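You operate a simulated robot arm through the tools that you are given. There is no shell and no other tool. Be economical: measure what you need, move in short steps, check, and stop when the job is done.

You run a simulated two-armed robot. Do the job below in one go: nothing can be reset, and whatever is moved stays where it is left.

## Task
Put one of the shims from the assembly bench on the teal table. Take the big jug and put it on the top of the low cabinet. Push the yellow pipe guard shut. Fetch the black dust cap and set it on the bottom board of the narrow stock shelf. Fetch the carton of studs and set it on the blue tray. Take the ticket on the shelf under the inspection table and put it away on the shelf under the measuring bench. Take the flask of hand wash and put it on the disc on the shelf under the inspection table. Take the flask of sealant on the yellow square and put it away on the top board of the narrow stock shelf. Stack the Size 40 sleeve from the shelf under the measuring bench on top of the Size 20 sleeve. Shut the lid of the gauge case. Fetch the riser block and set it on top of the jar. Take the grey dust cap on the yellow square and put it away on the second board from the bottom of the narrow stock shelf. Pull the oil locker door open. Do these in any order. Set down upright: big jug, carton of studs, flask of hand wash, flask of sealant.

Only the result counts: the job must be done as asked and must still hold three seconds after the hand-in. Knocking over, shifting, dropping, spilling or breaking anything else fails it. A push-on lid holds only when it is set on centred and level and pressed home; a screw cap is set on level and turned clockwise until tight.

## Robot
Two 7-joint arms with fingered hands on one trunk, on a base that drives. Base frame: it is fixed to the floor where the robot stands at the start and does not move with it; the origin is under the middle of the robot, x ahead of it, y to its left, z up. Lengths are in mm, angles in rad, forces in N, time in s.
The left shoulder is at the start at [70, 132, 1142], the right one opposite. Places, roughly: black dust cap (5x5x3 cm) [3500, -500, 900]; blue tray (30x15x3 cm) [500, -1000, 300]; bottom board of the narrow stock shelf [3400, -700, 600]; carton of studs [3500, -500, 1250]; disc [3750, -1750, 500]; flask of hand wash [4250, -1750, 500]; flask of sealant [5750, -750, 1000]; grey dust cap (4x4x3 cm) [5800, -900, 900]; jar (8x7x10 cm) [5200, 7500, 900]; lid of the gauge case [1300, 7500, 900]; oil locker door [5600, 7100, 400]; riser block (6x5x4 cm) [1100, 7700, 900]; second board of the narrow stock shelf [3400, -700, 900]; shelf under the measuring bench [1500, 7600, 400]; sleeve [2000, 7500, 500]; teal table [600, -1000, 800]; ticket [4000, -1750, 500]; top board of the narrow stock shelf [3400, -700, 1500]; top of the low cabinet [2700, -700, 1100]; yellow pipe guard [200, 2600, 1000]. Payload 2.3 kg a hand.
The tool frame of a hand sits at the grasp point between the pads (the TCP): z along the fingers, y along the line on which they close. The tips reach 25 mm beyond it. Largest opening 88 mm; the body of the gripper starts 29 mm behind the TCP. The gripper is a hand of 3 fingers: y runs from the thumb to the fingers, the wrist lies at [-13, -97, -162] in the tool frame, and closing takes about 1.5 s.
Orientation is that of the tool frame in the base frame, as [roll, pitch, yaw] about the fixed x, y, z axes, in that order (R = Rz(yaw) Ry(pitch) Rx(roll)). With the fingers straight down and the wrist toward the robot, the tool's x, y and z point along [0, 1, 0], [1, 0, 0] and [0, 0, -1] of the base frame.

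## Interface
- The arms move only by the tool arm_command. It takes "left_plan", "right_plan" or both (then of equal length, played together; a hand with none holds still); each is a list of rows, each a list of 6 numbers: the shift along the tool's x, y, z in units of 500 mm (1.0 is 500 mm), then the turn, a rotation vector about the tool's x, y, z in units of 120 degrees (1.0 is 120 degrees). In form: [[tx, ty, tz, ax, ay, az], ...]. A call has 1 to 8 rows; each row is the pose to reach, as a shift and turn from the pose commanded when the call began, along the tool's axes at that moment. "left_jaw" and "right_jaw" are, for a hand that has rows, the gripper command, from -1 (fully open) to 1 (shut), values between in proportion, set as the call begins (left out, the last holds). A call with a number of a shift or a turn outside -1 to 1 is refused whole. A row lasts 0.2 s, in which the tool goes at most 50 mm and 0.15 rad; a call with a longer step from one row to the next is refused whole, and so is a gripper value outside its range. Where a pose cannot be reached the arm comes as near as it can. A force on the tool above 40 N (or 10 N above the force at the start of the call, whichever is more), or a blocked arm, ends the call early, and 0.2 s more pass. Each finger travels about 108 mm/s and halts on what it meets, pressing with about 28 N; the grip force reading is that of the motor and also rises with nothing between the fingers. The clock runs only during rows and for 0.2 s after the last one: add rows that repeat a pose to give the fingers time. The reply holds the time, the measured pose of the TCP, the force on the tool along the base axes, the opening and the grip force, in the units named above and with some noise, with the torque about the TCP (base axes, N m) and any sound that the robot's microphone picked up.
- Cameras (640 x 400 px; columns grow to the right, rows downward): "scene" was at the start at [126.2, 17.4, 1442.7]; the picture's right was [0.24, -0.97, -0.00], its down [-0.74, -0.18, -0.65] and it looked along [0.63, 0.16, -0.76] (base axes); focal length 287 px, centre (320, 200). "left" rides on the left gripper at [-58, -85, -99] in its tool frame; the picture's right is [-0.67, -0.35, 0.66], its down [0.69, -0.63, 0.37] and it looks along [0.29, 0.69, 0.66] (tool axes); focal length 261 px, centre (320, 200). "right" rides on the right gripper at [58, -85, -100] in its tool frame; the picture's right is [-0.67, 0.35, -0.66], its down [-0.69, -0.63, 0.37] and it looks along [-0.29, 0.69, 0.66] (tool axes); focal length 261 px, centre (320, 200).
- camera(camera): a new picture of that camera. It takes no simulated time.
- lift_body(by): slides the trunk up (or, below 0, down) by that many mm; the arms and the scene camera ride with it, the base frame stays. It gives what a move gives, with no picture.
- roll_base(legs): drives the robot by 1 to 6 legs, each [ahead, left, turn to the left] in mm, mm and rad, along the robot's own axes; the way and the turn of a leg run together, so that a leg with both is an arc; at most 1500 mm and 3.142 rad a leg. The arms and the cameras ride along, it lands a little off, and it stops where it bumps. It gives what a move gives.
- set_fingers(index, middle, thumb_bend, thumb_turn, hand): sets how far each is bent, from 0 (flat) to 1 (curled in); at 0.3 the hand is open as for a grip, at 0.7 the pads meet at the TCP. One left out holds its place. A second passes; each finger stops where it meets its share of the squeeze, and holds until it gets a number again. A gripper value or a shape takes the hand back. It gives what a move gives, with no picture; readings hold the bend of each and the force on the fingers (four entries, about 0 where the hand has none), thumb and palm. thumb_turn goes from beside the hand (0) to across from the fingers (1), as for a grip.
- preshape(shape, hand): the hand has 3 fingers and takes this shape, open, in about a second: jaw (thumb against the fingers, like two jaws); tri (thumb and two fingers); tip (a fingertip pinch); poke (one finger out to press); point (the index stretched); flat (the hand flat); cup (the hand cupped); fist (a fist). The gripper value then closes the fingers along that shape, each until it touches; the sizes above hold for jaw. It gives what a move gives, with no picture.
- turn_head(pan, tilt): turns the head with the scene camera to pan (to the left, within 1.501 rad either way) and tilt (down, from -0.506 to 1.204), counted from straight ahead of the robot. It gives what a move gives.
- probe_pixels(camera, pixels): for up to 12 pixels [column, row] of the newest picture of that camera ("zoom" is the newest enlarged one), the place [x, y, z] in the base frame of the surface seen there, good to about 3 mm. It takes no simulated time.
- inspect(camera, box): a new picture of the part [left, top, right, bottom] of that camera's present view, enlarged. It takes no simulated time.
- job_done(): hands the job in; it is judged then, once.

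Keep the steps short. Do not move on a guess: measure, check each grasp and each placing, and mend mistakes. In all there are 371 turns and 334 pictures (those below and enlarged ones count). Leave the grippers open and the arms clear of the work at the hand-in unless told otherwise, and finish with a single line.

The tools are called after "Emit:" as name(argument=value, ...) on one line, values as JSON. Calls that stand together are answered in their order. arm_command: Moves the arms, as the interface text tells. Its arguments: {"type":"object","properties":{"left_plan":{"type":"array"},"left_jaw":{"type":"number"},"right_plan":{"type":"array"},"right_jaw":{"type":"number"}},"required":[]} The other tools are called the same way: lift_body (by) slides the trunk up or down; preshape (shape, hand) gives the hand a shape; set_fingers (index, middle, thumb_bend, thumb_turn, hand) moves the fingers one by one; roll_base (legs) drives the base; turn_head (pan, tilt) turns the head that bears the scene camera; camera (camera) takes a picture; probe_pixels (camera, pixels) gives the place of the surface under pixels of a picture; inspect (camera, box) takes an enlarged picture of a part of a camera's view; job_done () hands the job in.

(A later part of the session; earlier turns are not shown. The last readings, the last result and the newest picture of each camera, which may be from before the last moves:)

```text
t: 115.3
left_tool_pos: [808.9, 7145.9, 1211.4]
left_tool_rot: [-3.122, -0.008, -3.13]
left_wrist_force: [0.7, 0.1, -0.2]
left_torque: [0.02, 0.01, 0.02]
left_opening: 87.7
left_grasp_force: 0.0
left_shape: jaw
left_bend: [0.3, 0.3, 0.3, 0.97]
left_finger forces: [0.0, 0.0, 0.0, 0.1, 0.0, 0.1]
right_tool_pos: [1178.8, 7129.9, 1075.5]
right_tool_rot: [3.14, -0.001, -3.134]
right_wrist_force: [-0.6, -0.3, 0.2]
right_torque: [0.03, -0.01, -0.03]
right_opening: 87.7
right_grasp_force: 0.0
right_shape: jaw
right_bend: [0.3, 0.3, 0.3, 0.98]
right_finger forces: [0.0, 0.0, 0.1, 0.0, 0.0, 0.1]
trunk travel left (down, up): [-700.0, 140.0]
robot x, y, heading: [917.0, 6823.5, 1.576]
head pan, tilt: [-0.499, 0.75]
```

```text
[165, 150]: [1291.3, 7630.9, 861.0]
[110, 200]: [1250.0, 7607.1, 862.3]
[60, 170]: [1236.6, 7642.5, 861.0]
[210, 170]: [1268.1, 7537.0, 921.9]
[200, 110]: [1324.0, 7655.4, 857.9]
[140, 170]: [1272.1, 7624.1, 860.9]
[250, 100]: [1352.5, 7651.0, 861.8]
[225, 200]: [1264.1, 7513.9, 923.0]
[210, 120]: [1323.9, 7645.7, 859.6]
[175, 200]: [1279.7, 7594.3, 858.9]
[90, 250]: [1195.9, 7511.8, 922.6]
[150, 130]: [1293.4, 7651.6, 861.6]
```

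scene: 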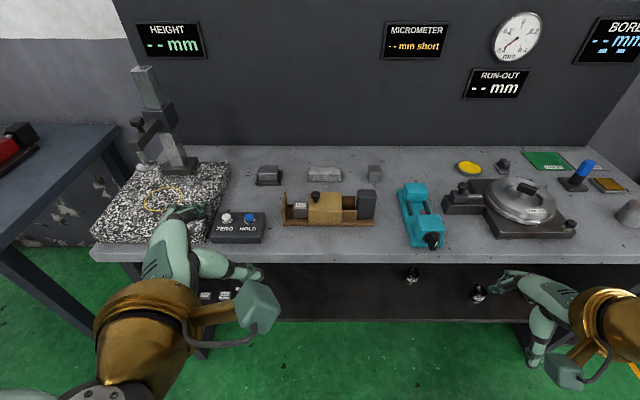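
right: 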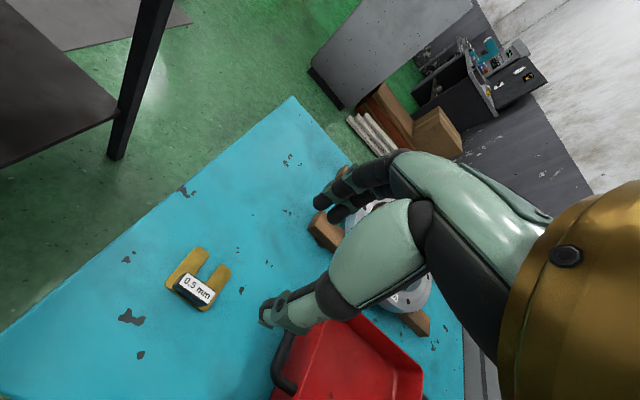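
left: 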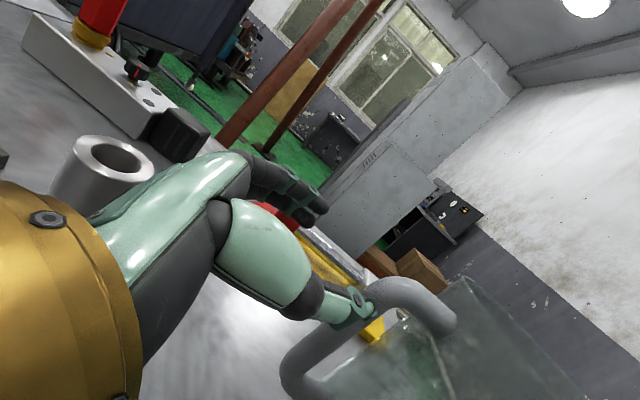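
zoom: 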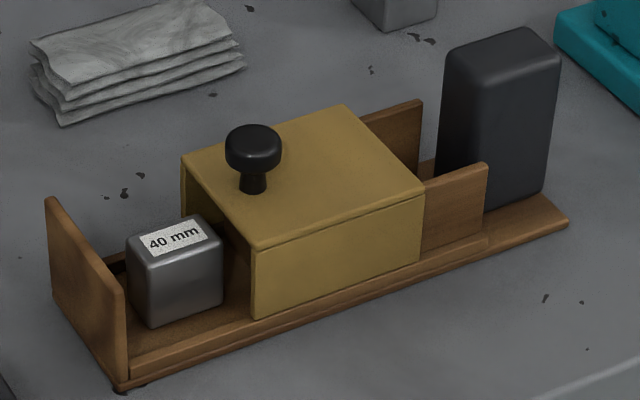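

The lid is a hollow hood, open at its left end, that slides left over the 40 mm block to the left wall (about 62 mm). I'll use the knob with the right hand, so I'll probe the knob and drive in.

Emit:
probe_pixels(camera="zoom", pixels=[[253, 145], [235, 140], [272, 150], [253, 135], [253, 185]])

Emit:
arm_command(left_plan=[[0, -0.08, 0, 0, 0, 0], [0, -0.16, 0, 0, 0, 0], [0, -0.24, 0, 0, 0, 0]])

Emit:
roll_base(legs=[[237, -165, 0]])

Emit:
turn_head(pan=-0.4, tilt=0.9)

Emit:
camera(camera="scene")

```text
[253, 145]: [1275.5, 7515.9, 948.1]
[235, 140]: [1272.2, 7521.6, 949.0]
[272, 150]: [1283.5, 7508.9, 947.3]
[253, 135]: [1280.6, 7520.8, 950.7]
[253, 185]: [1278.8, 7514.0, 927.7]
```

```text
t: 116.1
left_tool_pos: [813.2, 7024.3, 1212.5]
left_tool_rot: [-3.123, -0.009, -3.129]
left_wrist_force: [0.0, 1.0, 0.1]
left_torque: [0.06, 0.0, 0.0]
left_opening: 87.8
left_grasp_force: 0.0
left_shape: jaw
left_bend: [0.3, 0.3, 0.3, 0.97]
left_finger forces: [0.0, 0.0, 0.0, 0.1, 0.0, 0.0]
right_tool_pos: [1179.4, 7128.1, 1077.4]
right_tool_rot: [-3.14, -0.002, -3.134]
right_wrist_force: [0.2, 0.1, 0.7]
right_torque: [-0.01, 0.01, 0.01]
right_opening: 88.0
right_grasp_force: 0.0
right_shape: jaw
right_bend: [0.3, 0.3, 0.3, 0.98]
right_finger forces: [0.0, 0.0, 0.0, 0.0, 0.1, 0.0]
trunk travel left (down, up): [-700.0, 140.0]
robot x, y, heading: [919.7, 6819.0, 1.577]
head pan, tilt: [-0.499, 0.75]
```

```text
t: 118.1
left_tool_pos: [969.5, 7260.7, 1212.3]
left_tool_rot: [-3.125, -0.008, -3.126]
left_wrist_force: [0.2, -1.0, 0.1]
left_torque: [0.0, 0.03, -0.03]
left_opening: 87.7
left_grasp_force: 0.2
left_shape: jaw
left_bend: [0.3, 0.3, 0.3, 0.97]
left_finger forces: [0.0, 0.0, 0.0, 0.0, 0.0, 0.1]
right_tool_pos: [1336.7, 7366.6, 1078.1]
right_tool_rot: [-3.141, 0.0, -3.13]
right_wrist_force: [0.7, -0.9, 0.4]
right_torque: [-0.02, -0.02, 0.0]
right_opening: 87.7
right_grasp_force: 0.0
right_shape: jaw
right_bend: [0.3, 0.3, 0.3, 0.98]
right_finger forces: [0.0, 0.0, 0.0, 0.0, 0.0, 0.0]
trunk travel left (down, up): [-700.0, 140.0]
robot x, y, heading: [1081.0, 7060.8, 1.586]
head pan, tilt: [-0.499, 0.75]
```

```text
t: 118.8
left_tool_pos: [971.2, 7262.5, 1213.2]
left_tool_rot: [-3.122, -0.007, -3.123]
left_wrist_force: [-1.2, 0.6, 0.6]
left_torque: [0.0, 0.04, -0.01]
left_opening: 87.5
left_grasp_force: 0.0
left_shape: jaw
left_bend: [0.3, 0.3, 0.3, 0.97]
left_finger forces: [0.0, 0.0, 0.0, 0.1, 0.1, 0.1]
right_tool_pos: [1339.2, 7367.9, 1076.5]
right_tool_rot: [3.141, 0.0, -3.129]
right_wrist_force: [-0.1, -0.2, 1.1]
right_torque: [-0.03, 0.01, 0.02]
right_opening: 87.9
right_grasp_force: 0.0
right_shape: jaw
right_bend: [0.3, 0.3, 0.3, 0.98]
right_finger forces: [0.0, 0.0, 0.1, 0.0, 0.0, 0.0]
trunk travel left (down, up): [-700.0, 140.0]
robot x, y, heading: [1079.0, 7060.2, 1.583]
head pan, tilt: [-0.4, 0.901]
```

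```text
288 pictures are left
```

scene: 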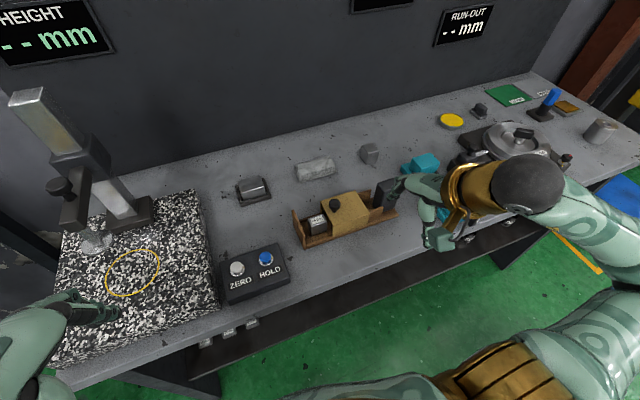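

Knob is at (1278.5,7516), top 951. I'll bring the right hand over and down onto it.

Emit:
arm_command(right_plan=[[0.03, 0.07, 0.03, 0, 0, 0], [0.06, 0.14, 0.06, 0, 0, 0], [0.09, 0.21, 0.09, 0, 0, 0], [0.117, 0.27, 0.12, 0, 0, 0], [0.117, 0.296, 0.15, 0, 0, 0], [0.117, 0.296, 0.2, 0, 0, 0], [0.117, 0.296, 0.249, 0, 0, 0], [0.117, 0.296, 0.249, 0, 0, 0]], right_jaw=-0.3)

Emit:
camera(camera="right")

```text
t: 120.6
left_tool_pos: [971.0, 7262.8, 1213.3]
left_tool_rot: [-3.123, -0.009, -3.125]
left_wrist_force: [0.5, -0.5, -0.3]
left_torque: [-0.03, 0.04, 0.03]
left_opening: 87.7
left_grasp_force: 0.1
left_shape: jaw
left_bend: [0.3, 0.3, 0.3, 0.97]
left_finger forces: [0.1, 0.0, 0.0, 0.0, 0.0, 0.1]
right_tool_pos: [1276.5, 7514.0, 952.9]
right_tool_rot: [-3.141, -0.003, -3.129]
right_wrist_force: [0.3, 0.0, -0.2]
right_torque: [0.01, -0.04, -0.02]
right_opening: 57.5
right_grasp_force: 0.0
right_shape: jaw
right_bend: [0.28, 0.39, 0.61, 1.0]
right_finger forces: [0.1, 0.0, 0.0, 0.1, 0.0, 0.1]
trunk travel left (down, up): [-700.0, 140.0]
robot x, y, heading: [1080.7, 7057.8, 1.581]
head pan, tilt: [-0.4, 0.901]
```

```text
287 pictures are left
```

right: 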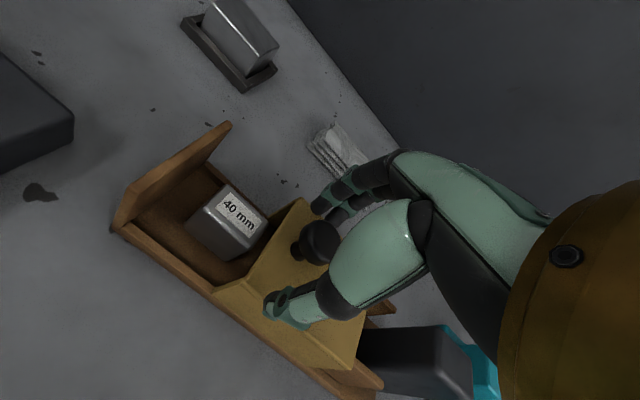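

The knob is between the fingers. I'll grip it, then slide left.

Emit:
arm_command(right_plan=[[0, 0, 0, 0, 0, 0], [0, 0, 0, 0, 0, 0], [0, 0, 0, 0, 0, 0], [0, 0, 0, 0, 0, 0], [0, 0, 0, 0, 0, 0]], right_jaw=0.8)

Emit:
arm_command(right_plan=[[0.03, 0, 0, 0, 0, 0], [0.06, 0, 0, 0, 0, 0], [0.09, 0, 0, 0, 0, 0], [0.115, 0, 0, 0, 0, 0], [0.115, 0, 0, 0, 0, 0]])

Emit:
camera(camera="right")

```text
t: 121.8
left_tool_pos: [970.6, 7262.5, 1212.4]
left_tool_rot: [-3.121, -0.009, -3.124]
left_wrist_force: [0.0, 0.2, 0.1]
left_torque: [-0.03, 0.0, 0.01]
left_opening: 87.7
left_grasp_force: 0.1
left_shape: jaw
left_bend: [0.3, 0.3, 0.3, 0.97]
left_finger forces: [0.0, 0.0, 0.1, 0.1, 0.1, 0.1]
right_tool_pos: [1277.1, 7515.9, 952.8]
right_tool_rot: [-3.141, -0.003, -3.128]
right_wrist_force: [0.7, -0.7, -3.0]
right_torque: [0.04, -0.05, 0.01]
right_opening: 16.8
right_grasp_force: 28.3
right_shape: jaw
right_bend: [0.74, 0.61, 0.78, 1.0]
right_finger forces: [13.2, 9.5, 0.0, 0.1, 18.7, 0.0]
trunk travel left (down, up): [-700.0, 140.0]
robot x, y, heading: [1079.1, 7062.5, 1.583]
head pan, tilt: [-0.4, 0.901]
```

```text
t: 123.0
left_tool_pos: [972.4, 7263.1, 1212.6]
left_tool_rot: [-3.122, -0.01, -3.126]
left_wrist_force: [-0.1, -0.3, -0.2]
left_torque: [-0.03, -0.01, -0.02]
left_opening: 87.5
left_grasp_force: 0.0
left_shape: jaw
left_bend: [0.3, 0.3, 0.3, 0.97]
left_finger forces: [0.1, 0.0, 0.0, 0.0, 0.0, 0.0]
right_tool_pos: [1220.7, 7514.3, 952.1]
right_tool_rot: [-3.139, -0.003, -3.13]
right_wrist_force: [4.2, 0.4, -2.1]
right_torque: [0.04, -0.13, -0.01]
right_opening: 17.1
right_grasp_force: 28.6
right_shape: jaw
right_bend: [0.74, 0.61, 0.79, 1.0]
right_finger forces: [13.3, 11.6, 0.0, 0.1, 21.0, 0.1]
trunk travel left (down, up): [-700.0, 140.0]
robot x, y, heading: [1079.4, 7058.3, 1.586]
head pan, tilt: [-0.4, 0.901]
```

```text
286 pictures are left
```

right: 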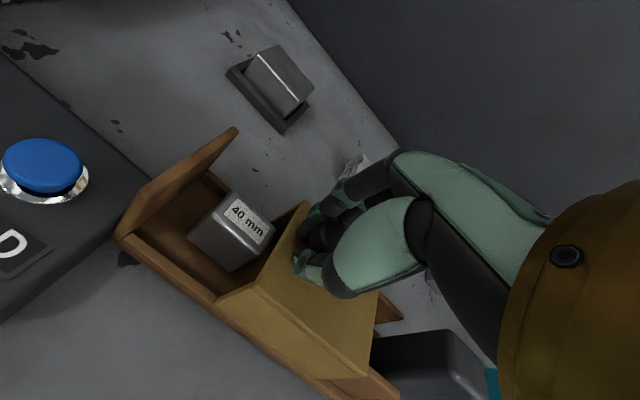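

The whole case moved with the hand rather than the lid sliding. I'll look closely.

Emit:
inspect(camera="right", box=[100, 110, 420, 400])

Emit:
inspect(camera="scene", box=[200, 150, 440, 300])

```text
1.38 times, centred on (260, 255) of right
```

zoom: 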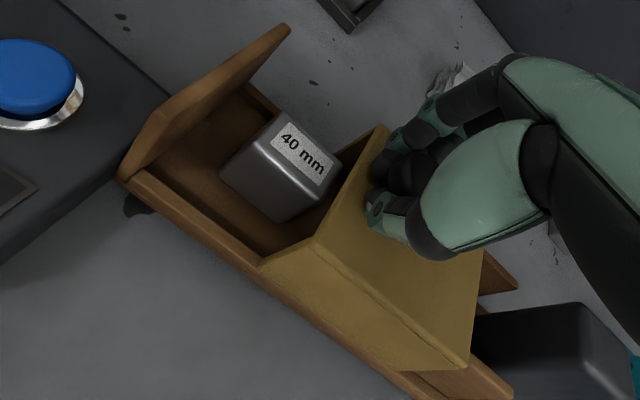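

```text
2.67 times, centred on (320, 225) of scene
```

zoom: 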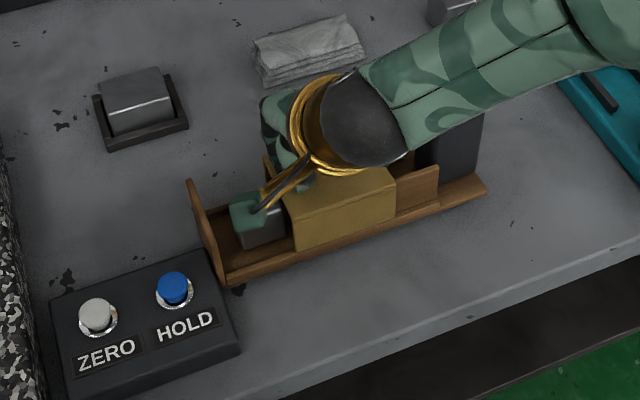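

The case slid as one piece, because it needs to be held by its dark grip block while the lid slides. First I'll move the case back by the same 56 mm using the knob.

Emit:
arm_command(right_plan=[[-0.03, 0, 0, 0, 0, 0], [-0.06, 0, 0, 0, 0, 0], [-0.09, 0, 0, 0, 0, 0], [-0.113, 0, 0, 0, 0, 0], [-0.113, 0, 0, 0, 0, 0]])

Emit:
camera(camera="right")

```text
t: 124.2
left_tool_pos: [970.9, 7262.3, 1212.0]
left_tool_rot: [-3.122, -0.009, -3.123]
left_wrist_force: [-0.5, 0.1, -0.8]
left_torque: [0.01, 0.02, -0.01]
left_opening: 87.8
left_grasp_force: 0.0
left_shape: jaw
left_bend: [0.3, 0.3, 0.3, 0.97]
left_finger forces: [0.0, 0.0, 0.0, 0.1, 0.0, 0.0]
right_tool_pos: [1276.5, 7515.8, 952.4]
right_tool_rot: [-3.141, -0.001, -3.13]
right_wrist_force: [-0.9, -0.5, -2.4]
right_torque: [0.04, -0.08, -0.01]
right_opening: 17.1
right_grasp_force: 28.1
right_shape: jaw
right_bend: [0.74, 0.61, 0.79, 1.0]
right_finger forces: [13.9, 9.7, 0.0, 0.0, 24.0, 0.0]
trunk travel left (down, up): [-700.0, 140.0]
robot x, y, heading: [1077.7, 7059.3, 1.585]
head pan, tilt: [-0.4, 0.901]
```

```text
283 pictures are left
```

right: 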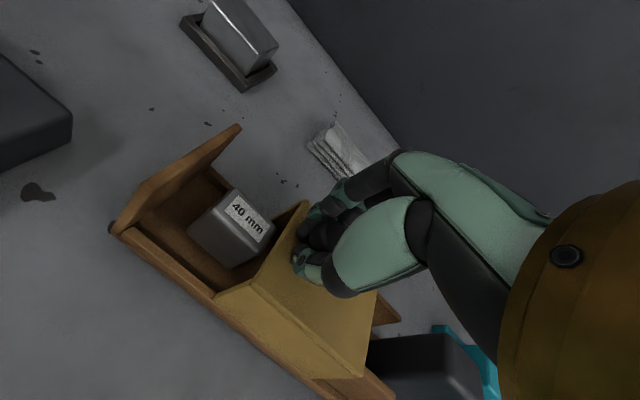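

The case is back in place (matching the earlier view). I'll release, rise, and shift the base right so that the left hand can take the knob and the right hand the block.

Emit:
arm_command(right_plan=[[0, 0, 0, 0, 0, 0], [0, 0, 0, 0, 0, 0], [0, 0, 0, 0, 0, 0], [0, 0, -0.06, 0, 0, 0], [0, 0, -0.14, 0, 0, 0], [0, 0, -0.22, 0, 0, 0], [0, 0, -0.26, 0, 0, 0]], right_jaw=-0.4)

Emit:
roll_base(legs=[[0, -250, -0.012]])

Emit:
turn_head(pan=0.0, tilt=0.95)

Emit:
camera(camera="scene")

```text
t: 125.8
left_tool_pos: [972.0, 7261.8, 1212.0]
left_tool_rot: [-3.123, -0.009, -3.124]
left_wrist_force: [1.1, -0.9, 1.7]
left_torque: [0.01, -0.05, 0.0]
left_opening: 87.5
left_grasp_force: 0.2
left_shape: jaw
left_bend: [0.3, 0.3, 0.3, 0.97]
left_finger forces: [0.1, 0.0, 0.0, 0.0, 0.0, 0.1]
right_tool_pos: [1274.7, 7515.5, 1083.7]
right_tool_rot: [3.141, 0.001, -3.13]
right_wrist_force: [-0.5, -1.2, 0.4]
right_torque: [0.03, 0.01, -0.02]
right_opening: 61.4
right_grasp_force: 0.1
right_shape: jaw
right_bend: [0.27, 0.37, 0.58, 0.99]
right_finger forces: [0.0, 0.0, 0.0, 0.1, 0.0, 0.0]
trunk travel left (down, up): [-700.0, 140.0]
robot x, y, heading: [1076.1, 7057.1, 1.585]
head pan, tilt: [-0.4, 0.901]
```

```text
t: 127.6
left_tool_pos: [1221.1, 7265.2, 1211.7]
left_tool_rot: [-3.123, -0.007, -3.133]
left_wrist_force: [-0.1, -0.2, 0.1]
left_torque: [0.02, -0.02, -0.01]
left_opening: 87.3
left_grasp_force: 0.0
left_shape: jaw
left_bend: [0.3, 0.3, 0.3, 0.97]
left_finger forces: [0.0, 0.0, 0.1, 0.0, 0.0, 0.0]
right_tool_pos: [1527.5, 7515.6, 1082.3]
right_tool_rot: [-3.141, 0.003, -3.138]
right_wrist_force: [0.4, -0.1, 0.0]
right_torque: [0.01, -0.04, -0.01]
right_opening: 61.3
right_grasp_force: 0.1
right_shape: jaw
right_bend: [0.27, 0.37, 0.58, 0.99]
right_finger forces: [0.1, 0.1, 0.0, 0.0, 0.1, 0.1]
trunk travel left (down, up): [-700.0, 140.0]
robot x, y, heading: [1330.4, 7063.3, 1.577]
head pan, tilt: [-0.4, 0.901]
```

```text
t: 128.5
left_tool_pos: [1223.0, 7265.7, 1211.6]
left_tool_rot: [-3.12, -0.009, -3.134]
left_wrist_force: [0.1, 0.1, 0.3]
left_torque: [-0.05, 0.0, -0.01]
left_opening: 87.6
left_grasp_force: 0.1
left_shape: jaw
left_bend: [0.3, 0.3, 0.3, 0.97]
left_finger forces: [0.1, 0.0, 0.0, 0.0, 0.0, 0.0]
right_tool_pos: [1528.2, 7516.3, 1082.4]
right_tool_rot: [-3.141, -0.001, -3.137]
right_wrist_force: [0.2, -0.2, -0.1]
right_torque: [0.03, 0.02, 0.0]
right_opening: 61.2
right_grasp_force: 0.0
right_shape: jaw
right_bend: [0.27, 0.37, 0.58, 0.99]
right_finger forces: [0.0, 0.0, 0.0, 0.1, 0.1, 0.1]
trunk travel left (down, up): [-700.0, 140.0]
robot x, y, heading: [1331.9, 7058.1, 1.575]
head pan, tilt: [0.0, 0.949]
```

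```text
282 pictures are left
```

scene: 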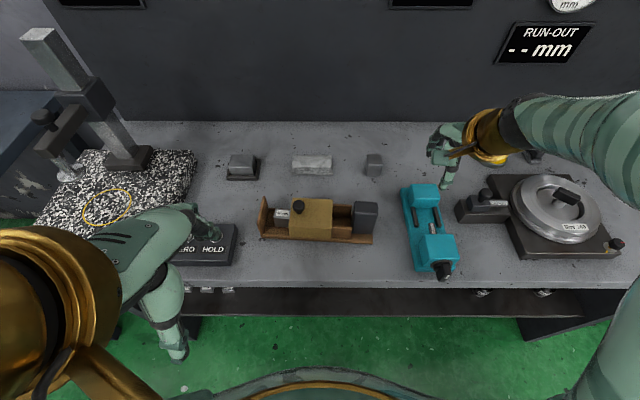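

Emit:
inspect(camera="scene", box=[245, 180, 405, 260])

Emit:
probe_pixels(camera="zoom", pixels=[[460, 95], [430, 95], [520, 95], [480, 115], [470, 160], [215, 100], [225, 115], [440, 220], [520, 215], [60, 170], [415, 110], [345, 130]])

```text
4.00 times, centred on (325, 220) of scene
```

zoom: 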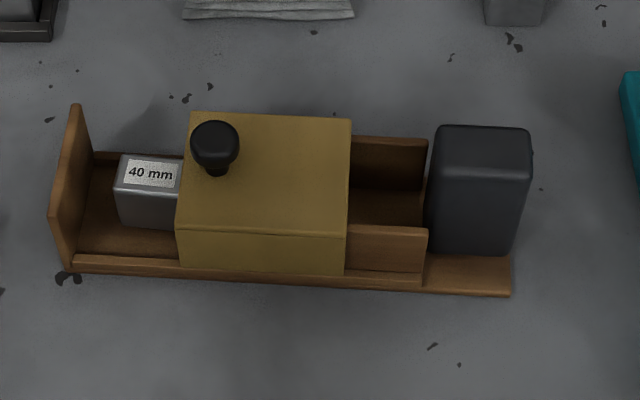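

```text
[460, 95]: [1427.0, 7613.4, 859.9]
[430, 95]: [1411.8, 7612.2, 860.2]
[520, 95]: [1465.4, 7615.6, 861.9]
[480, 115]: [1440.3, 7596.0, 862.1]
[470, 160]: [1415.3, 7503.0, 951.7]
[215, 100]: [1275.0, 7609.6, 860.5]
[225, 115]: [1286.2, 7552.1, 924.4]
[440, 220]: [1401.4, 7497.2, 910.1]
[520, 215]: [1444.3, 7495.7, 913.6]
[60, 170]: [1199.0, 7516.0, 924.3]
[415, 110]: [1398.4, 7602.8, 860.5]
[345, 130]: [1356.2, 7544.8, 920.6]
```

Dark block: x 1397–1447, front face y 7496, top ≈952. I'll bring the right hand over the block and the left hand above the knob.

Emit:
arm_command(left_plan=[[-0.02, 0.08, 0.03, 0, 0, 0], [-0.04, 0.16, 0.06, 0, 0, 0], [-0.06, 0.24, 0.1, 0, 0, 0], [-0.08, 0.32, 0.14, 0, 0, 0], [-0.1, 0.4, 0.18, 0, 0, 0], [-0.108, 0.46, 0.24, 0, 0, 0], [-0.108, 0.499, 0.31, 0, 0, 0], [-0.108, 0.499, 0.36, 0, 0, 0]], right_plan=[[0.04, 0, 0, 0, 0, 0], [0.08, 0, 0, 0, 0, 0], [0.13, 0, 0, 0, 0, 0], [0.18, 0, 0.0, 0, 0, 0], [0.214, 0, 0.0, 0, 0, 0], [0.214, 0, 0.05, 0, 0, 0], [0.214, 0, 0.1, 0, 0, 0], [0.214, 0, 0.12, 0, 0, 0]], left_jaw=-0.3, right_jaw=-1)

Emit:
camera(camera="right")

Emit:
camera(camera="left")

```text
t: 130.3
left_tool_pos: [1273.3, 7511.8, 1027.3]
left_tool_rot: [-3.123, -0.004, -3.133]
left_wrist_force: [-14.1, -0.9, 11.4]
left_torque: [-1.05, -2.27, -1.31]
left_opening: 57.6
left_grasp_force: 0.0
left_shape: jaw
left_bend: [0.28, 0.39, 0.61, 1.0]
left_finger forces: [0.0, 0.0, 0.1, 0.0, 0.0, 0.0]
right_tool_pos: [1422.4, 7513.8, 1021.4]
right_tool_rot: [-3.141, 0.001, -3.135]
right_wrist_force: [12.5, 1.0, -12.1]
right_torque: [1.03, 0.61, 1.1]
right_opening: 87.7
right_grasp_force: 0.0
right_shape: jaw
right_bend: [0.3, 0.3, 0.3, 0.98]
right_finger forces: [0.1, 0.1, 0.0, 0.0, 0.1, 0.0]
trunk travel left (down, up): [-700.0, 140.0]
robot x, y, heading: [1327.5, 7061.5, 1.574]
head pan, tilt: [0.0, 0.949]
```

```text
280 pictures are left
```

right: 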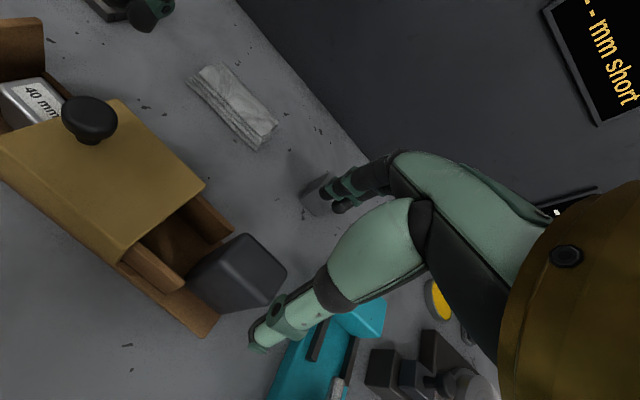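

```text
279 pictures are left
```

left: 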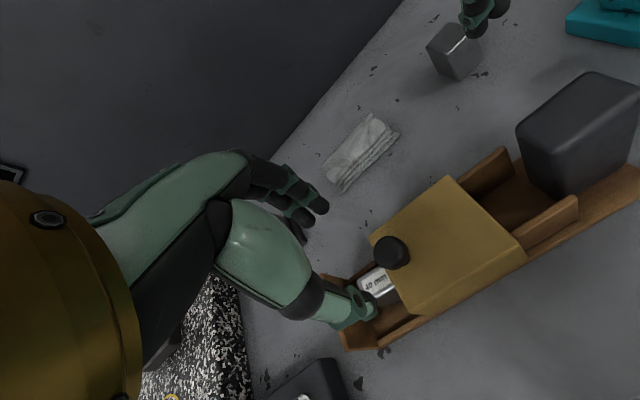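

The two wrists press lightly on each other (about 13 N). I'll yaw the left hand 45° so its wrist swings left, away from the right one.

Emit:
arm_command(left_plan=[[0.02, 0, -0.02, 0, 0, 0.0625], [0.03, 0, -0.02, 0, 0, 0.125], [0.03, 0, -0.02, 0, 0, 0.1875], [0.03, 0, -0.02, 0, 0, 0.25], [0.02, 0, -0.02, 0, 0, 0.3125], [0, 0, -0.0, 0, 0, 0.375], [0, 0, 0, 0, 0, 0.375]])

Emit:
camera(camera="left")

Emit:
camera(camera="scene")

```text
t: 131.9
left_tool_pos: [1273.3, 7512.1, 1028.4]
left_tool_rot: [-3.123, 0.008, 2.362]
left_wrist_force: [0.4, 0.2, -0.1]
left_torque: [-0.02, 0.0, -0.04]
left_opening: 57.2
left_grasp_force: 0.0
left_shape: jaw
left_bend: [0.28, 0.39, 0.61, 1.0]
left_finger forces: [0.0, 0.0, 0.0, 0.0, 0.0, 0.0]
right_tool_pos: [1422.0, 7514.9, 1021.3]
right_tool_rot: [3.141, 0.0, -3.137]
right_wrist_force: [0.0, -0.3, -0.6]
right_torque: [0.01, -0.01, 0.01]
right_opening: 87.5
right_grasp_force: 0.1
right_shape: jaw
right_bend: [0.3, 0.3, 0.3, 0.98]
right_finger forces: [0.0, 0.0, 0.0, 0.1, 0.0, 0.0]
trunk travel left (down, up): [-700.0, 140.0]
robot x, y, heading: [1327.3, 7059.7, 1.58]
head pan, tilt: [0.0, 0.949]
```

```text
278 pictures are left
```

left: 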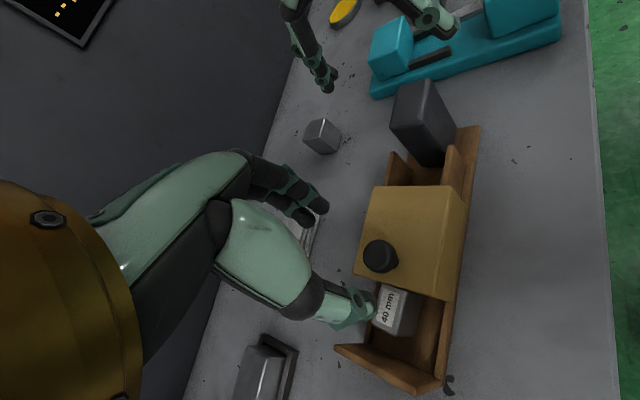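

```text
277 pictures are left
```

scene: 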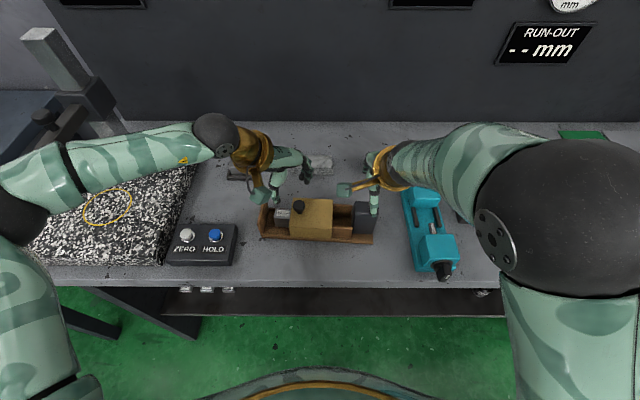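

Emit:
probe_pixels(camera="left", pixels=[[380, 252], [372, 245], [390, 260], [425, 110], [405, 100], [430, 140]])

Emit:
probe_pixels(camera="right", pixels=[[245, 265], [225, 245], [275, 285], [225, 290], [205, 275], [260, 300]])

```text
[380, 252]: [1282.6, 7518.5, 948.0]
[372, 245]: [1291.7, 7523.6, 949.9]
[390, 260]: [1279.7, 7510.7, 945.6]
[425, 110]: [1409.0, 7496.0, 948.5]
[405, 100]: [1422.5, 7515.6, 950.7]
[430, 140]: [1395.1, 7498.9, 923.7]
```

```text
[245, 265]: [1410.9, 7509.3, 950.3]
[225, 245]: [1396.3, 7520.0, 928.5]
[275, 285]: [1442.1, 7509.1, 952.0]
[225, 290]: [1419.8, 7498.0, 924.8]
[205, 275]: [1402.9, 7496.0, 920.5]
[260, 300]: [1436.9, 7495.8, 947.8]
```

Knob is at (1284,7516) and the block is centred at (1421,7515). I'll lower both hands.

Emit:
arm_command(left_plan=[[-0.01, 0.021, 0.0, 0, 0, 0], [-0.01, 0.021, 0.05, 0, 0, 0], [-0.01, 0.021, 0.1, 0, 0, 0], [-0.01, 0.021, 0.13, 0, 0, 0], [-0.01, 0.021, 0.151, 0, 0, 0], [-0.01, 0.021, 0.151, 0, 0, 0]], right_plan=[[0, 0, 0.0, 0, 0, 0], [0, 0, 0.05, 0, 0, 0], [0, 0, 0.1, 0, 0, 0], [0, 0, 0.14, 0, 0, 0], [0, 0, 0.162, 0, 0, 0], [0, 0, 0.162, 0, 0, 0]])

Emit:
arm_command(left_plan=[[0, 0, 0, 0, 0, 0], [0, 0, 0, 0, 0, 0], [0, 0, 0, 0, 0, 0], [0, 0, 0, 0, 0, 0], [0, 0, 0, 0, 0, 0], [0, 0, 0, 0, 0, 0]], right_plan=[[0, 0, 0, 0, 0, 0], [0, 0, 0, 0, 0, 0], [0, 0, 0, 0, 0, 0], [0, 0, 0, 0, 0, 0], [0, 0, 0, 0, 0, 0], [0, 0, 0, 0, 0, 0]], left_jaw=0.8, right_jaw=0.6)

Emit:
camera(camera="left")

```text
t: 133.3
left_tool_pos: [1284.0, 7513.4, 951.1]
left_tool_rot: [-3.123, 0.009, 2.364]
left_wrist_force: [-0.3, -0.3, -0.1]
left_torque: [-0.01, -0.01, -0.02]
left_opening: 57.9
left_grasp_force: 0.0
left_shape: jaw
left_bend: [0.28, 0.39, 0.61, 1.0]
left_finger forces: [0.0, 0.1, 0.0, 0.0, 0.1, 0.1]
right_tool_pos: [1421.8, 7515.5, 940.9]
right_tool_rot: [3.141, -0.001, -3.137]
right_wrist_force: [-0.1, -0.1, 0.6]
right_torque: [0.0, -0.03, 0.02]
right_opening: 87.7
right_grasp_force: 0.1
right_shape: jaw
right_bend: [0.3, 0.3, 0.3, 0.98]
right_finger forces: [0.1, 0.0, 0.1, 0.1, 0.0, 0.1]
trunk travel left (down, up): [-700.0, 140.0]
robot x, y, heading: [1326.6, 7057.5, 1.578]
head pan, tilt: [0.0, 0.949]
```

```text
t: 134.7
left_tool_pos: [1283.8, 7515.8, 952.0]
left_tool_rot: [-3.121, 0.009, 2.366]
left_wrist_force: [-0.3, 0.6, -1.1]
left_torque: [-0.04, -0.01, 0.03]
left_opening: 9.9
left_grasp_force: 0.0
left_shape: jaw
left_bend: [0.72, 0.62, 0.72, 1.0]
left_finger forces: [1.0, 1.7, 0.0, 0.0, 2.1, 0.0]
right_tool_pos: [1421.6, 7516.1, 941.3]
right_tool_rot: [-3.14, -0.003, -3.138]
right_wrist_force: [1.0, 0.4, 0.3]
right_torque: [-0.04, 0.02, 0.02]
right_opening: 27.1
right_grasp_force: 28.4
right_shape: jaw
right_bend: [0.74, 0.53, 0.73, 1.0]
right_finger forces: [16.5, 8.8, 0.1, 0.0, 25.5, 0.0]
trunk travel left (down, up): [-700.0, 140.0]
robot x, y, heading: [1331.8, 7061.9, 1.574]
head pan, tilt: [0.0, 0.949]
```

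```text
276 pictures are left
```

left: 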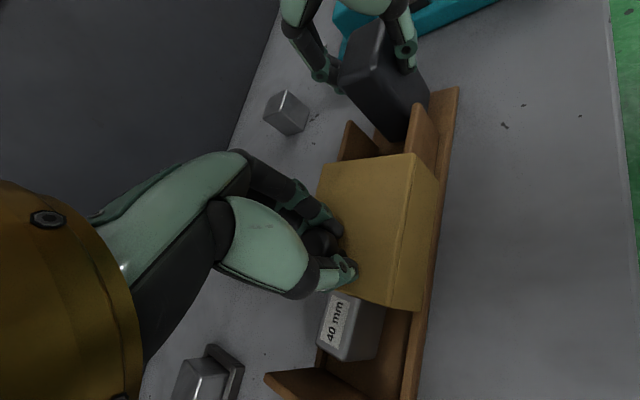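

The block is held at 28 N. I'll squeeze the knob and slide it left 30 mm as a test.

Emit:
arm_command(left_plan=[[0, 0, 0, 0, 0, 0], [0, 0, 0, 0, 0, 0], [0, 0, 0, 0, 0, 0], [0.014, -0.014, 0, 0, 0, 0], [0.028, -0.028, 0, 0, 0, 0], [0.043, -0.043, 0, 0, 0, 0], [0.043, -0.043, 0, 0, 0, 0]], left_jaw=1)

Emit:
camera(camera="left")

```text
t: 136.3
left_tool_pos: [1253.2, 7516.0, 951.9]
left_tool_rot: [-3.121, 0.01, 2.366]
left_wrist_force: [4.0, -0.5, -3.1]
left_torque: [0.17, -0.08, -0.05]
left_opening: 13.4
left_grasp_force: 27.5
left_shape: jaw
left_bend: [0.74, 0.61, 0.77, 1.0]
left_finger forces: [12.9, 12.3, 0.0, 0.1, 18.9, 0.0]
right_tool_pos: [1421.4, 7514.6, 940.9]
right_tool_rot: [-3.141, -0.002, -3.138]
right_wrist_force: [-3.4, 0.9, 4.1]
right_torque: [0.02, 0.09, 0.04]
right_opening: 27.5
right_grasp_force: 27.8
right_shape: jaw
right_bend: [0.74, 0.53, 0.74, 1.0]
right_finger forces: [18.1, 9.2, 0.0, 0.0, 26.7, 0.0]
trunk travel left (down, up): [-700.0, 140.0]
robot x, y, heading: [1330.2, 7058.9, 1.573]
head pan, tilt: [0.0, 0.949]
```

```text
275 pictures are left
```

left: 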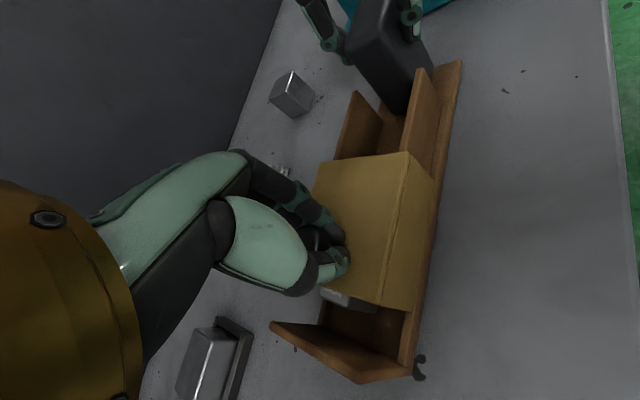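

The lid is sliding while the case stays. I'll continue to the end.

Emit:
arm_command(left_plan=[[0.014, -0.014, 0, 0, 0, 0], [0.028, -0.028, 0, 0, 0, 0], [0.038, -0.038, 0, 0, 0, 0], [0.046, -0.046, 0, 0, 0, 0], [0.052, -0.052, 0, 0, 0, 0], [0.052, -0.052, 0, 0, 0, 0]])

Emit:
camera(camera="left")

```text
t: 137.7
left_tool_pos: [1217.6, 7514.0, 951.7]
left_tool_rot: [-3.124, 0.009, 2.363]
left_wrist_force: [19.9, 0.9, -5.2]
left_torque: [0.27, -0.29, -0.17]
left_opening: 13.8
left_grasp_force: 28.2
left_shape: jaw
left_bend: [0.74, 0.58, 0.78, 1.0]
left_finger forces: [19.1, 16.4, 0.1, 0.1, 18.3, 0.2]
right_tool_pos: [1422.1, 7515.2, 941.8]
right_tool_rot: [3.142, -0.002, -3.138]
right_wrist_force: [-18.5, 0.9, 5.3]
right_torque: [-0.07, 0.38, 0.17]
right_opening: 27.8
right_grasp_force: 27.9
right_shape: jaw
right_bend: [0.74, 0.53, 0.74, 1.0]
right_finger forces: [17.5, 8.7, 0.0, 0.0, 27.1, 0.0]
trunk travel left (down, up): [-700.0, 140.0]
robot x, y, heading: [1325.6, 7059.4, 1.582]
head pan, tilt: [0.0, 0.949]
```

```text
274 pictures are left
```

left: 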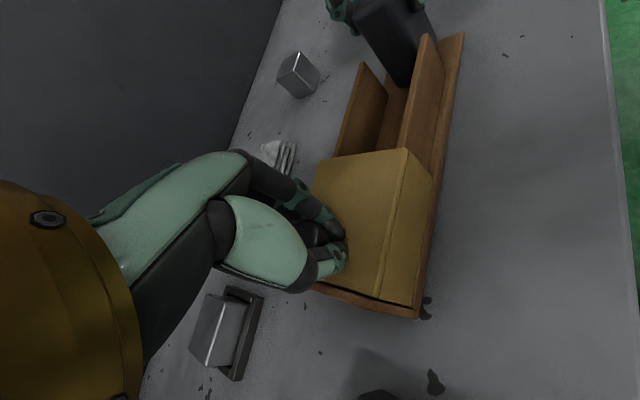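

The lid is shut against the wall (20 N stop). I'll release both hands and rise.

Emit:
arm_command(left_plan=[[-0.003, 0.003, 0, 0, 0, 0], [-0.003, 0.003, 0, 0, 0, 0], [-0.003, 0.003, 0, 0, 0, 0], [-0.003, 0.003, 0, 0, 0, 0], [-0.003, 0.003, -0.06, 0, 0, 0], [-0.003, 0.003, -0.14, 0, 0, 0], [-0.003, 0.003, -0.22, 0, 0, 0], [-0.003, 0.003, -0.3, 0, 0, 0]], right_plan=[[0, 0, 0, 0, 0, 0], [0, 0, 0, 0, 0, 0], [0, 0, 0, 0, 0, 0], [0, 0, 0, 0, 0, 0], [0, 0, -0.06, 0, 0, 0], [0, 0, -0.14, 0, 0, 0], [0, 0, -0.22, 0, 0, 0], [0, 0, -0.3, 0, 0, 0]], left_jaw=-0.5, right_jaw=-0.8)

Emit:
camera(camera="left")

Emit:
inspect(camera="scene", box=[200, 140, 400, 265])

```text
t: 139.5
left_tool_pos: [1199.7, 7487.5, 1063.8]
left_tool_rot: [-3.122, 0.04, 2.368]
left_wrist_force: [-0.3, -0.4, 1.5]
left_torque: [-0.01, 0.01, -0.02]
left_opening: 65.7
left_grasp_force: 0.0
left_shape: jaw
left_bend: [0.27, 0.36, 0.54, 0.99]
left_finger forces: [0.0, 0.0, 0.0, 0.0, 0.0, 0.0]
left hand out of reach, approached as far as the arm can: row 6, 7, 8
right_tool_pos: [1420.8, 7516.7, 1092.7]
right_tool_rot: [-3.14, -0.002, -3.136]
right_wrist_force: [0.1, 0.3, -0.7]
right_torque: [0.04, 0.02, -0.02]
right_opening: 79.2
right_grasp_force: 0.1
right_shape: jaw
right_bend: [0.29, 0.32, 0.34, 0.98]
right_finger forces: [0.1, 0.0, 0.1, 0.0, 0.0, 0.1]
trunk travel left (down, up): [-700.0, 140.0]
robot x, y, heading: [1329.3, 7059.4, 1.579]
head pan, tilt: [0.0, 0.949]
```

```text
273 pictures are left
```

left: 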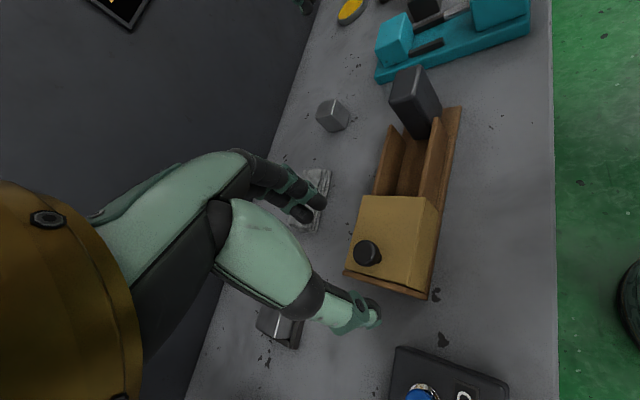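

```text
3.20 times, centred on (300, 202) of scene
```

zoom: 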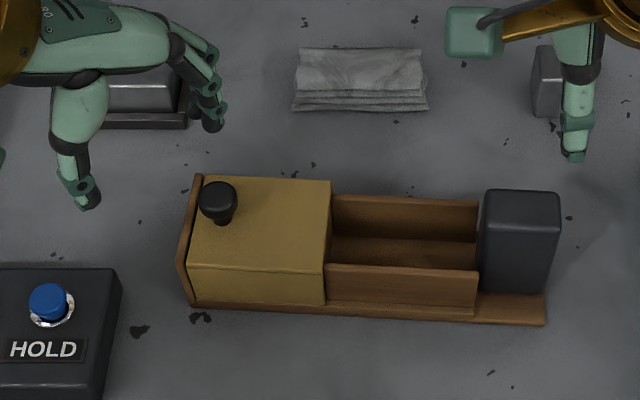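

The lid is shut. Next are the sleeves on the shelf below, so I'll back off, lower the trunk and look.

Emit:
roll_base(legs=[[-420, 0, 0], [0, -520, 0]])

Emit:
lift_body(by=-450)

Emit:
turn_head(pan=0.0, tilt=0.55)

Emit:
camera(camera="scene")

```text
t: 144.7
left_tool_pos: [1722.6, 7066.3, 1064.2]
left_tool_rot: [-3.13, 0.038, 2.363]
left_wrist_force: [0.0, -0.3, 0.8]
left_torque: [-0.03, -0.03, -0.01]
left_opening: 66.0
left_grasp_force: 0.1
left_shape: jaw
left_bend: [0.27, 0.36, 0.54, 0.99]
left_finger forces: [0.0, 0.0, 0.0, 0.0, 0.0, 0.0]
right_tool_pos: [1944.1, 7093.8, 1092.0]
right_tool_rot: [3.141, 0.0, -3.141]
right_wrist_force: [0.0, -0.1, 0.9]
right_torque: [0.01, -0.03, 0.0]
right_opening: 78.9
right_grasp_force: 0.0
right_shape: jaw
right_bend: [0.29, 0.32, 0.34, 0.98]
right_finger forces: [0.1, 0.0, 0.1, 0.0, 0.0, 0.1]
trunk travel left (down, up): [-700.0, 140.0]
robot x, y, heading: [1849.8, 6640.7, 1.572]
head pan, tilt: [0.0, 0.949]
```

```text
refused: -450 is not a number from -400 to 400
```

```text
t: 145.6
left_tool_pos: [1723.6, 7066.2, 1064.8]
left_tool_rot: [-3.128, 0.036, 2.366]
left_wrist_force: [0.5, -0.4, -0.4]
left_torque: [-0.03, 0.04, -0.02]
left_opening: 65.8
left_grasp_force: 0.0
left_shape: jaw
left_bend: [0.27, 0.36, 0.54, 0.99]
left_finger forces: [0.1, 0.0, 0.0, 0.1, 0.1, 0.0]
right_tool_pos: [1944.0, 7094.2, 1092.2]
right_tool_rot: [-3.14, 0.001, -3.141]
right_wrist_force: [-0.3, -0.1, -0.1]
right_torque: [-0.03, -0.02, 0.0]
right_opening: 79.0
right_grasp_force: 0.1
right_shape: jaw
right_bend: [0.29, 0.32, 0.34, 0.98]
right_finger forces: [0.0, 0.1, 0.0, 0.1, 0.1, 0.1]
trunk travel left (down, up): [-700.0, 140.0]
robot x, y, heading: [1852.6, 6639.3, 1.57]
head pan, tilt: [0.0, 0.55]
```

```text
271 pictures are left
```

scene: 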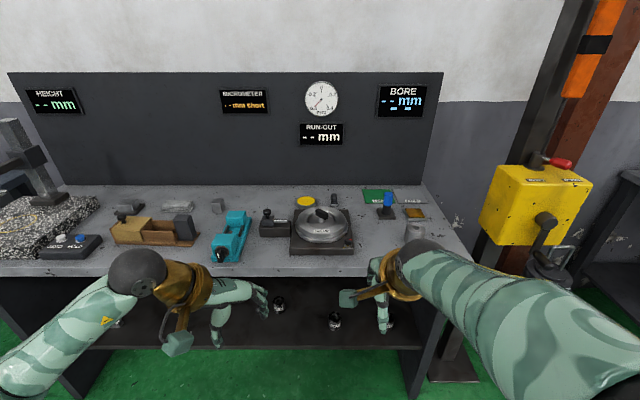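

Emit:
lift_body(by=-400)

Emit:
camera(camera="scene")

```text
t: 149.4
left_tool_pos: [1722.8, 7066.4, 665.2]
left_tool_rot: [-3.127, 0.037, 2.363]
left_wrist_force: [0.0, -0.9, 0.7]
left_torque: [-0.03, -0.01, 0.0]
left_opening: 66.0
left_grasp_force: 0.1
left_shape: jaw
left_bend: [0.27, 0.36, 0.54, 0.99]
left_finger forces: [0.1, 0.1, 0.0, 0.1, 0.0, 0.0]
right_tool_pos: [1944.5, 7094.1, 690.9]
right_tool_rot: [3.141, 0.0, -3.141]
right_wrist_force: [0.5, -0.3, 0.2]
right_torque: [-0.03, 0.03, -0.03]
right_opening: 79.2
right_grasp_force: 0.1
right_shape: jaw
right_bend: [0.29, 0.32, 0.34, 0.98]
right_finger forces: [0.1, 0.1, 0.0, 0.0, 0.0, 0.1]
trunk travel left (down, up): [-300.0, 540.0]
robot x, y, heading: [1852.5, 6637.4, 1.573]
head pan, tilt: [0.0, 0.55]
```

```text
270 pictures are left
```

scene: 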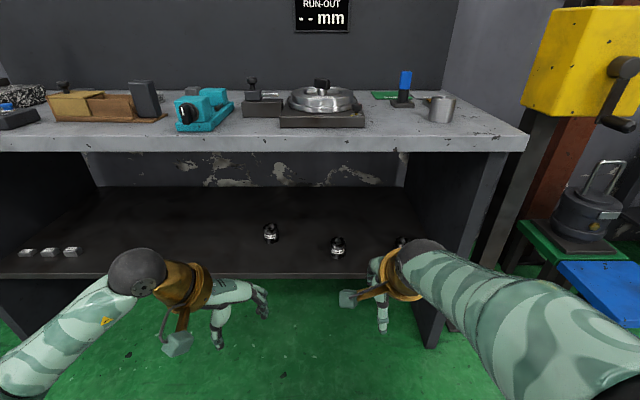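

Emit:
inspect(camera="scene", box=[240, 200, 440, 290])

Emit:
inspect(camera="scene", box=[255, 215, 285, 250])

Emit:
inspect(camera="scene", box=[322, 228, 352, 263])

```text
3.20 times, centred on (340, 245) of scene
```

zoom: 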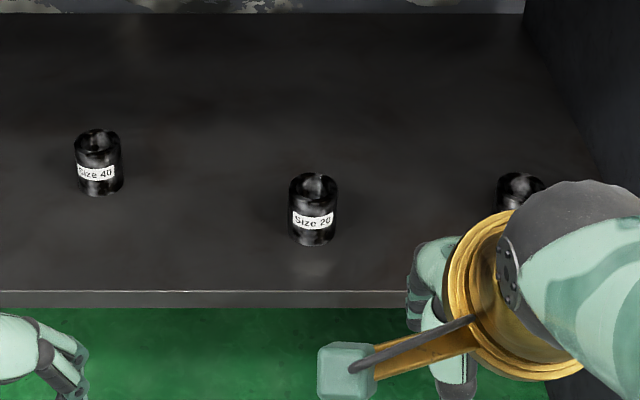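

```text
11.43 times, centred on (270, 232) of scene
```

zoom: 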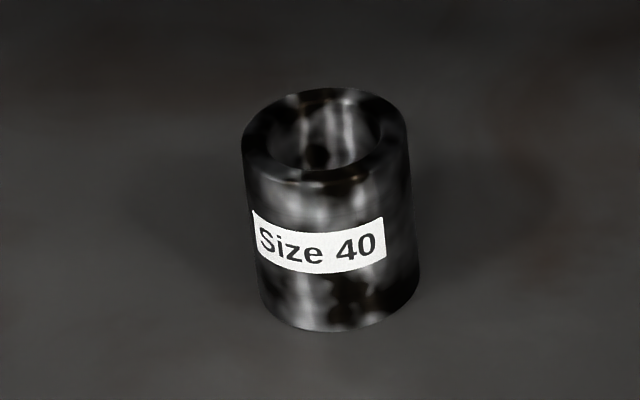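

```text
11.43 times, centred on (337, 246) of scene
```

zoom: 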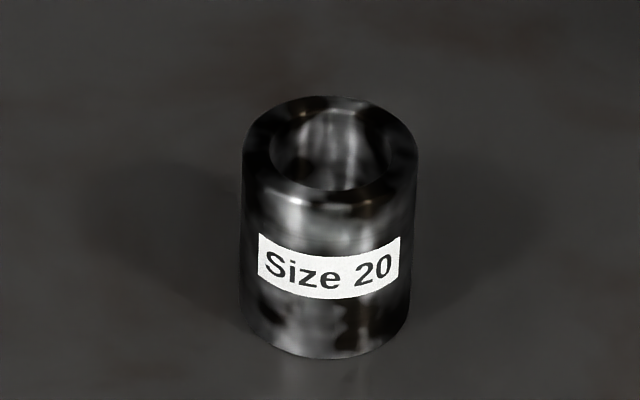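

Emit:
probe_pixels(camera="zoom", pixels=[[250, 165], [410, 165], [330, 200], [330, 280], [330, 345], [330, 104], [246, 220], [414, 220]])

Emit:
inspect(camera="scene", box=[255, 215, 285, 250])

Emit:
probe_pixels(camera="zoom", pixels=[[248, 155], [402, 155], [330, 178], [330, 250], [330, 318], [330, 92], [250, 200], [408, 200], [330, 345], [40, 345]])

Emit:
probe_pixels(camera="scene", pixels=[[150, 270], [300, 270], [300, 245], [300, 150], [300, 140], [200, 165]])

```text
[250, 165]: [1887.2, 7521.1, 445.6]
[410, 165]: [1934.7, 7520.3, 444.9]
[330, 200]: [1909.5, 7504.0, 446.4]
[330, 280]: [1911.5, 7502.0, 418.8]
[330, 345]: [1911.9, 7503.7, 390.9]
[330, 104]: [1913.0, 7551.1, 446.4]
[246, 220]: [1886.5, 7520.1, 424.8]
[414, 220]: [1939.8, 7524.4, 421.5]
```

```text
11.43 times, centred on (270, 232) of scene
```

zoom: 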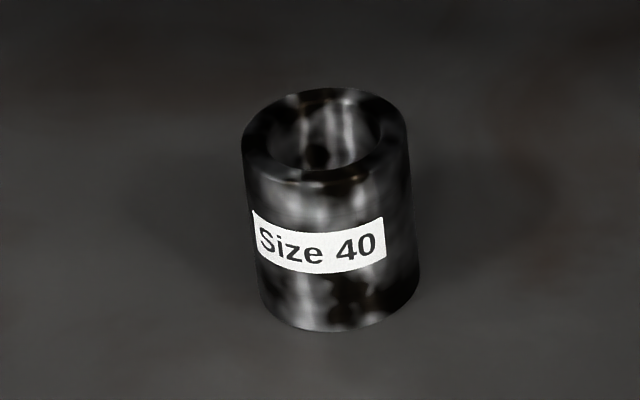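

```text
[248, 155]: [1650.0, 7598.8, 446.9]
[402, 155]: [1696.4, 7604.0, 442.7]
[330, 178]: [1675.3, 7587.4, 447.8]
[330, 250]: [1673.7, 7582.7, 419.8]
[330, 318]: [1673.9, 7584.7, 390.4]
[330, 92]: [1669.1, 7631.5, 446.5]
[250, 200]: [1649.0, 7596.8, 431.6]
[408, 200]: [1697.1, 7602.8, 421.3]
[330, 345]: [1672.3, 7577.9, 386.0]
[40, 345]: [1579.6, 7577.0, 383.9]
```

```text
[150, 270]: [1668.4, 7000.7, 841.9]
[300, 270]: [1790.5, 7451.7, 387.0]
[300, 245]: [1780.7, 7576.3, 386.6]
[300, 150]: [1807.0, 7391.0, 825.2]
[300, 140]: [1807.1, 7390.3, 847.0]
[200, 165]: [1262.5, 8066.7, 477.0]
```

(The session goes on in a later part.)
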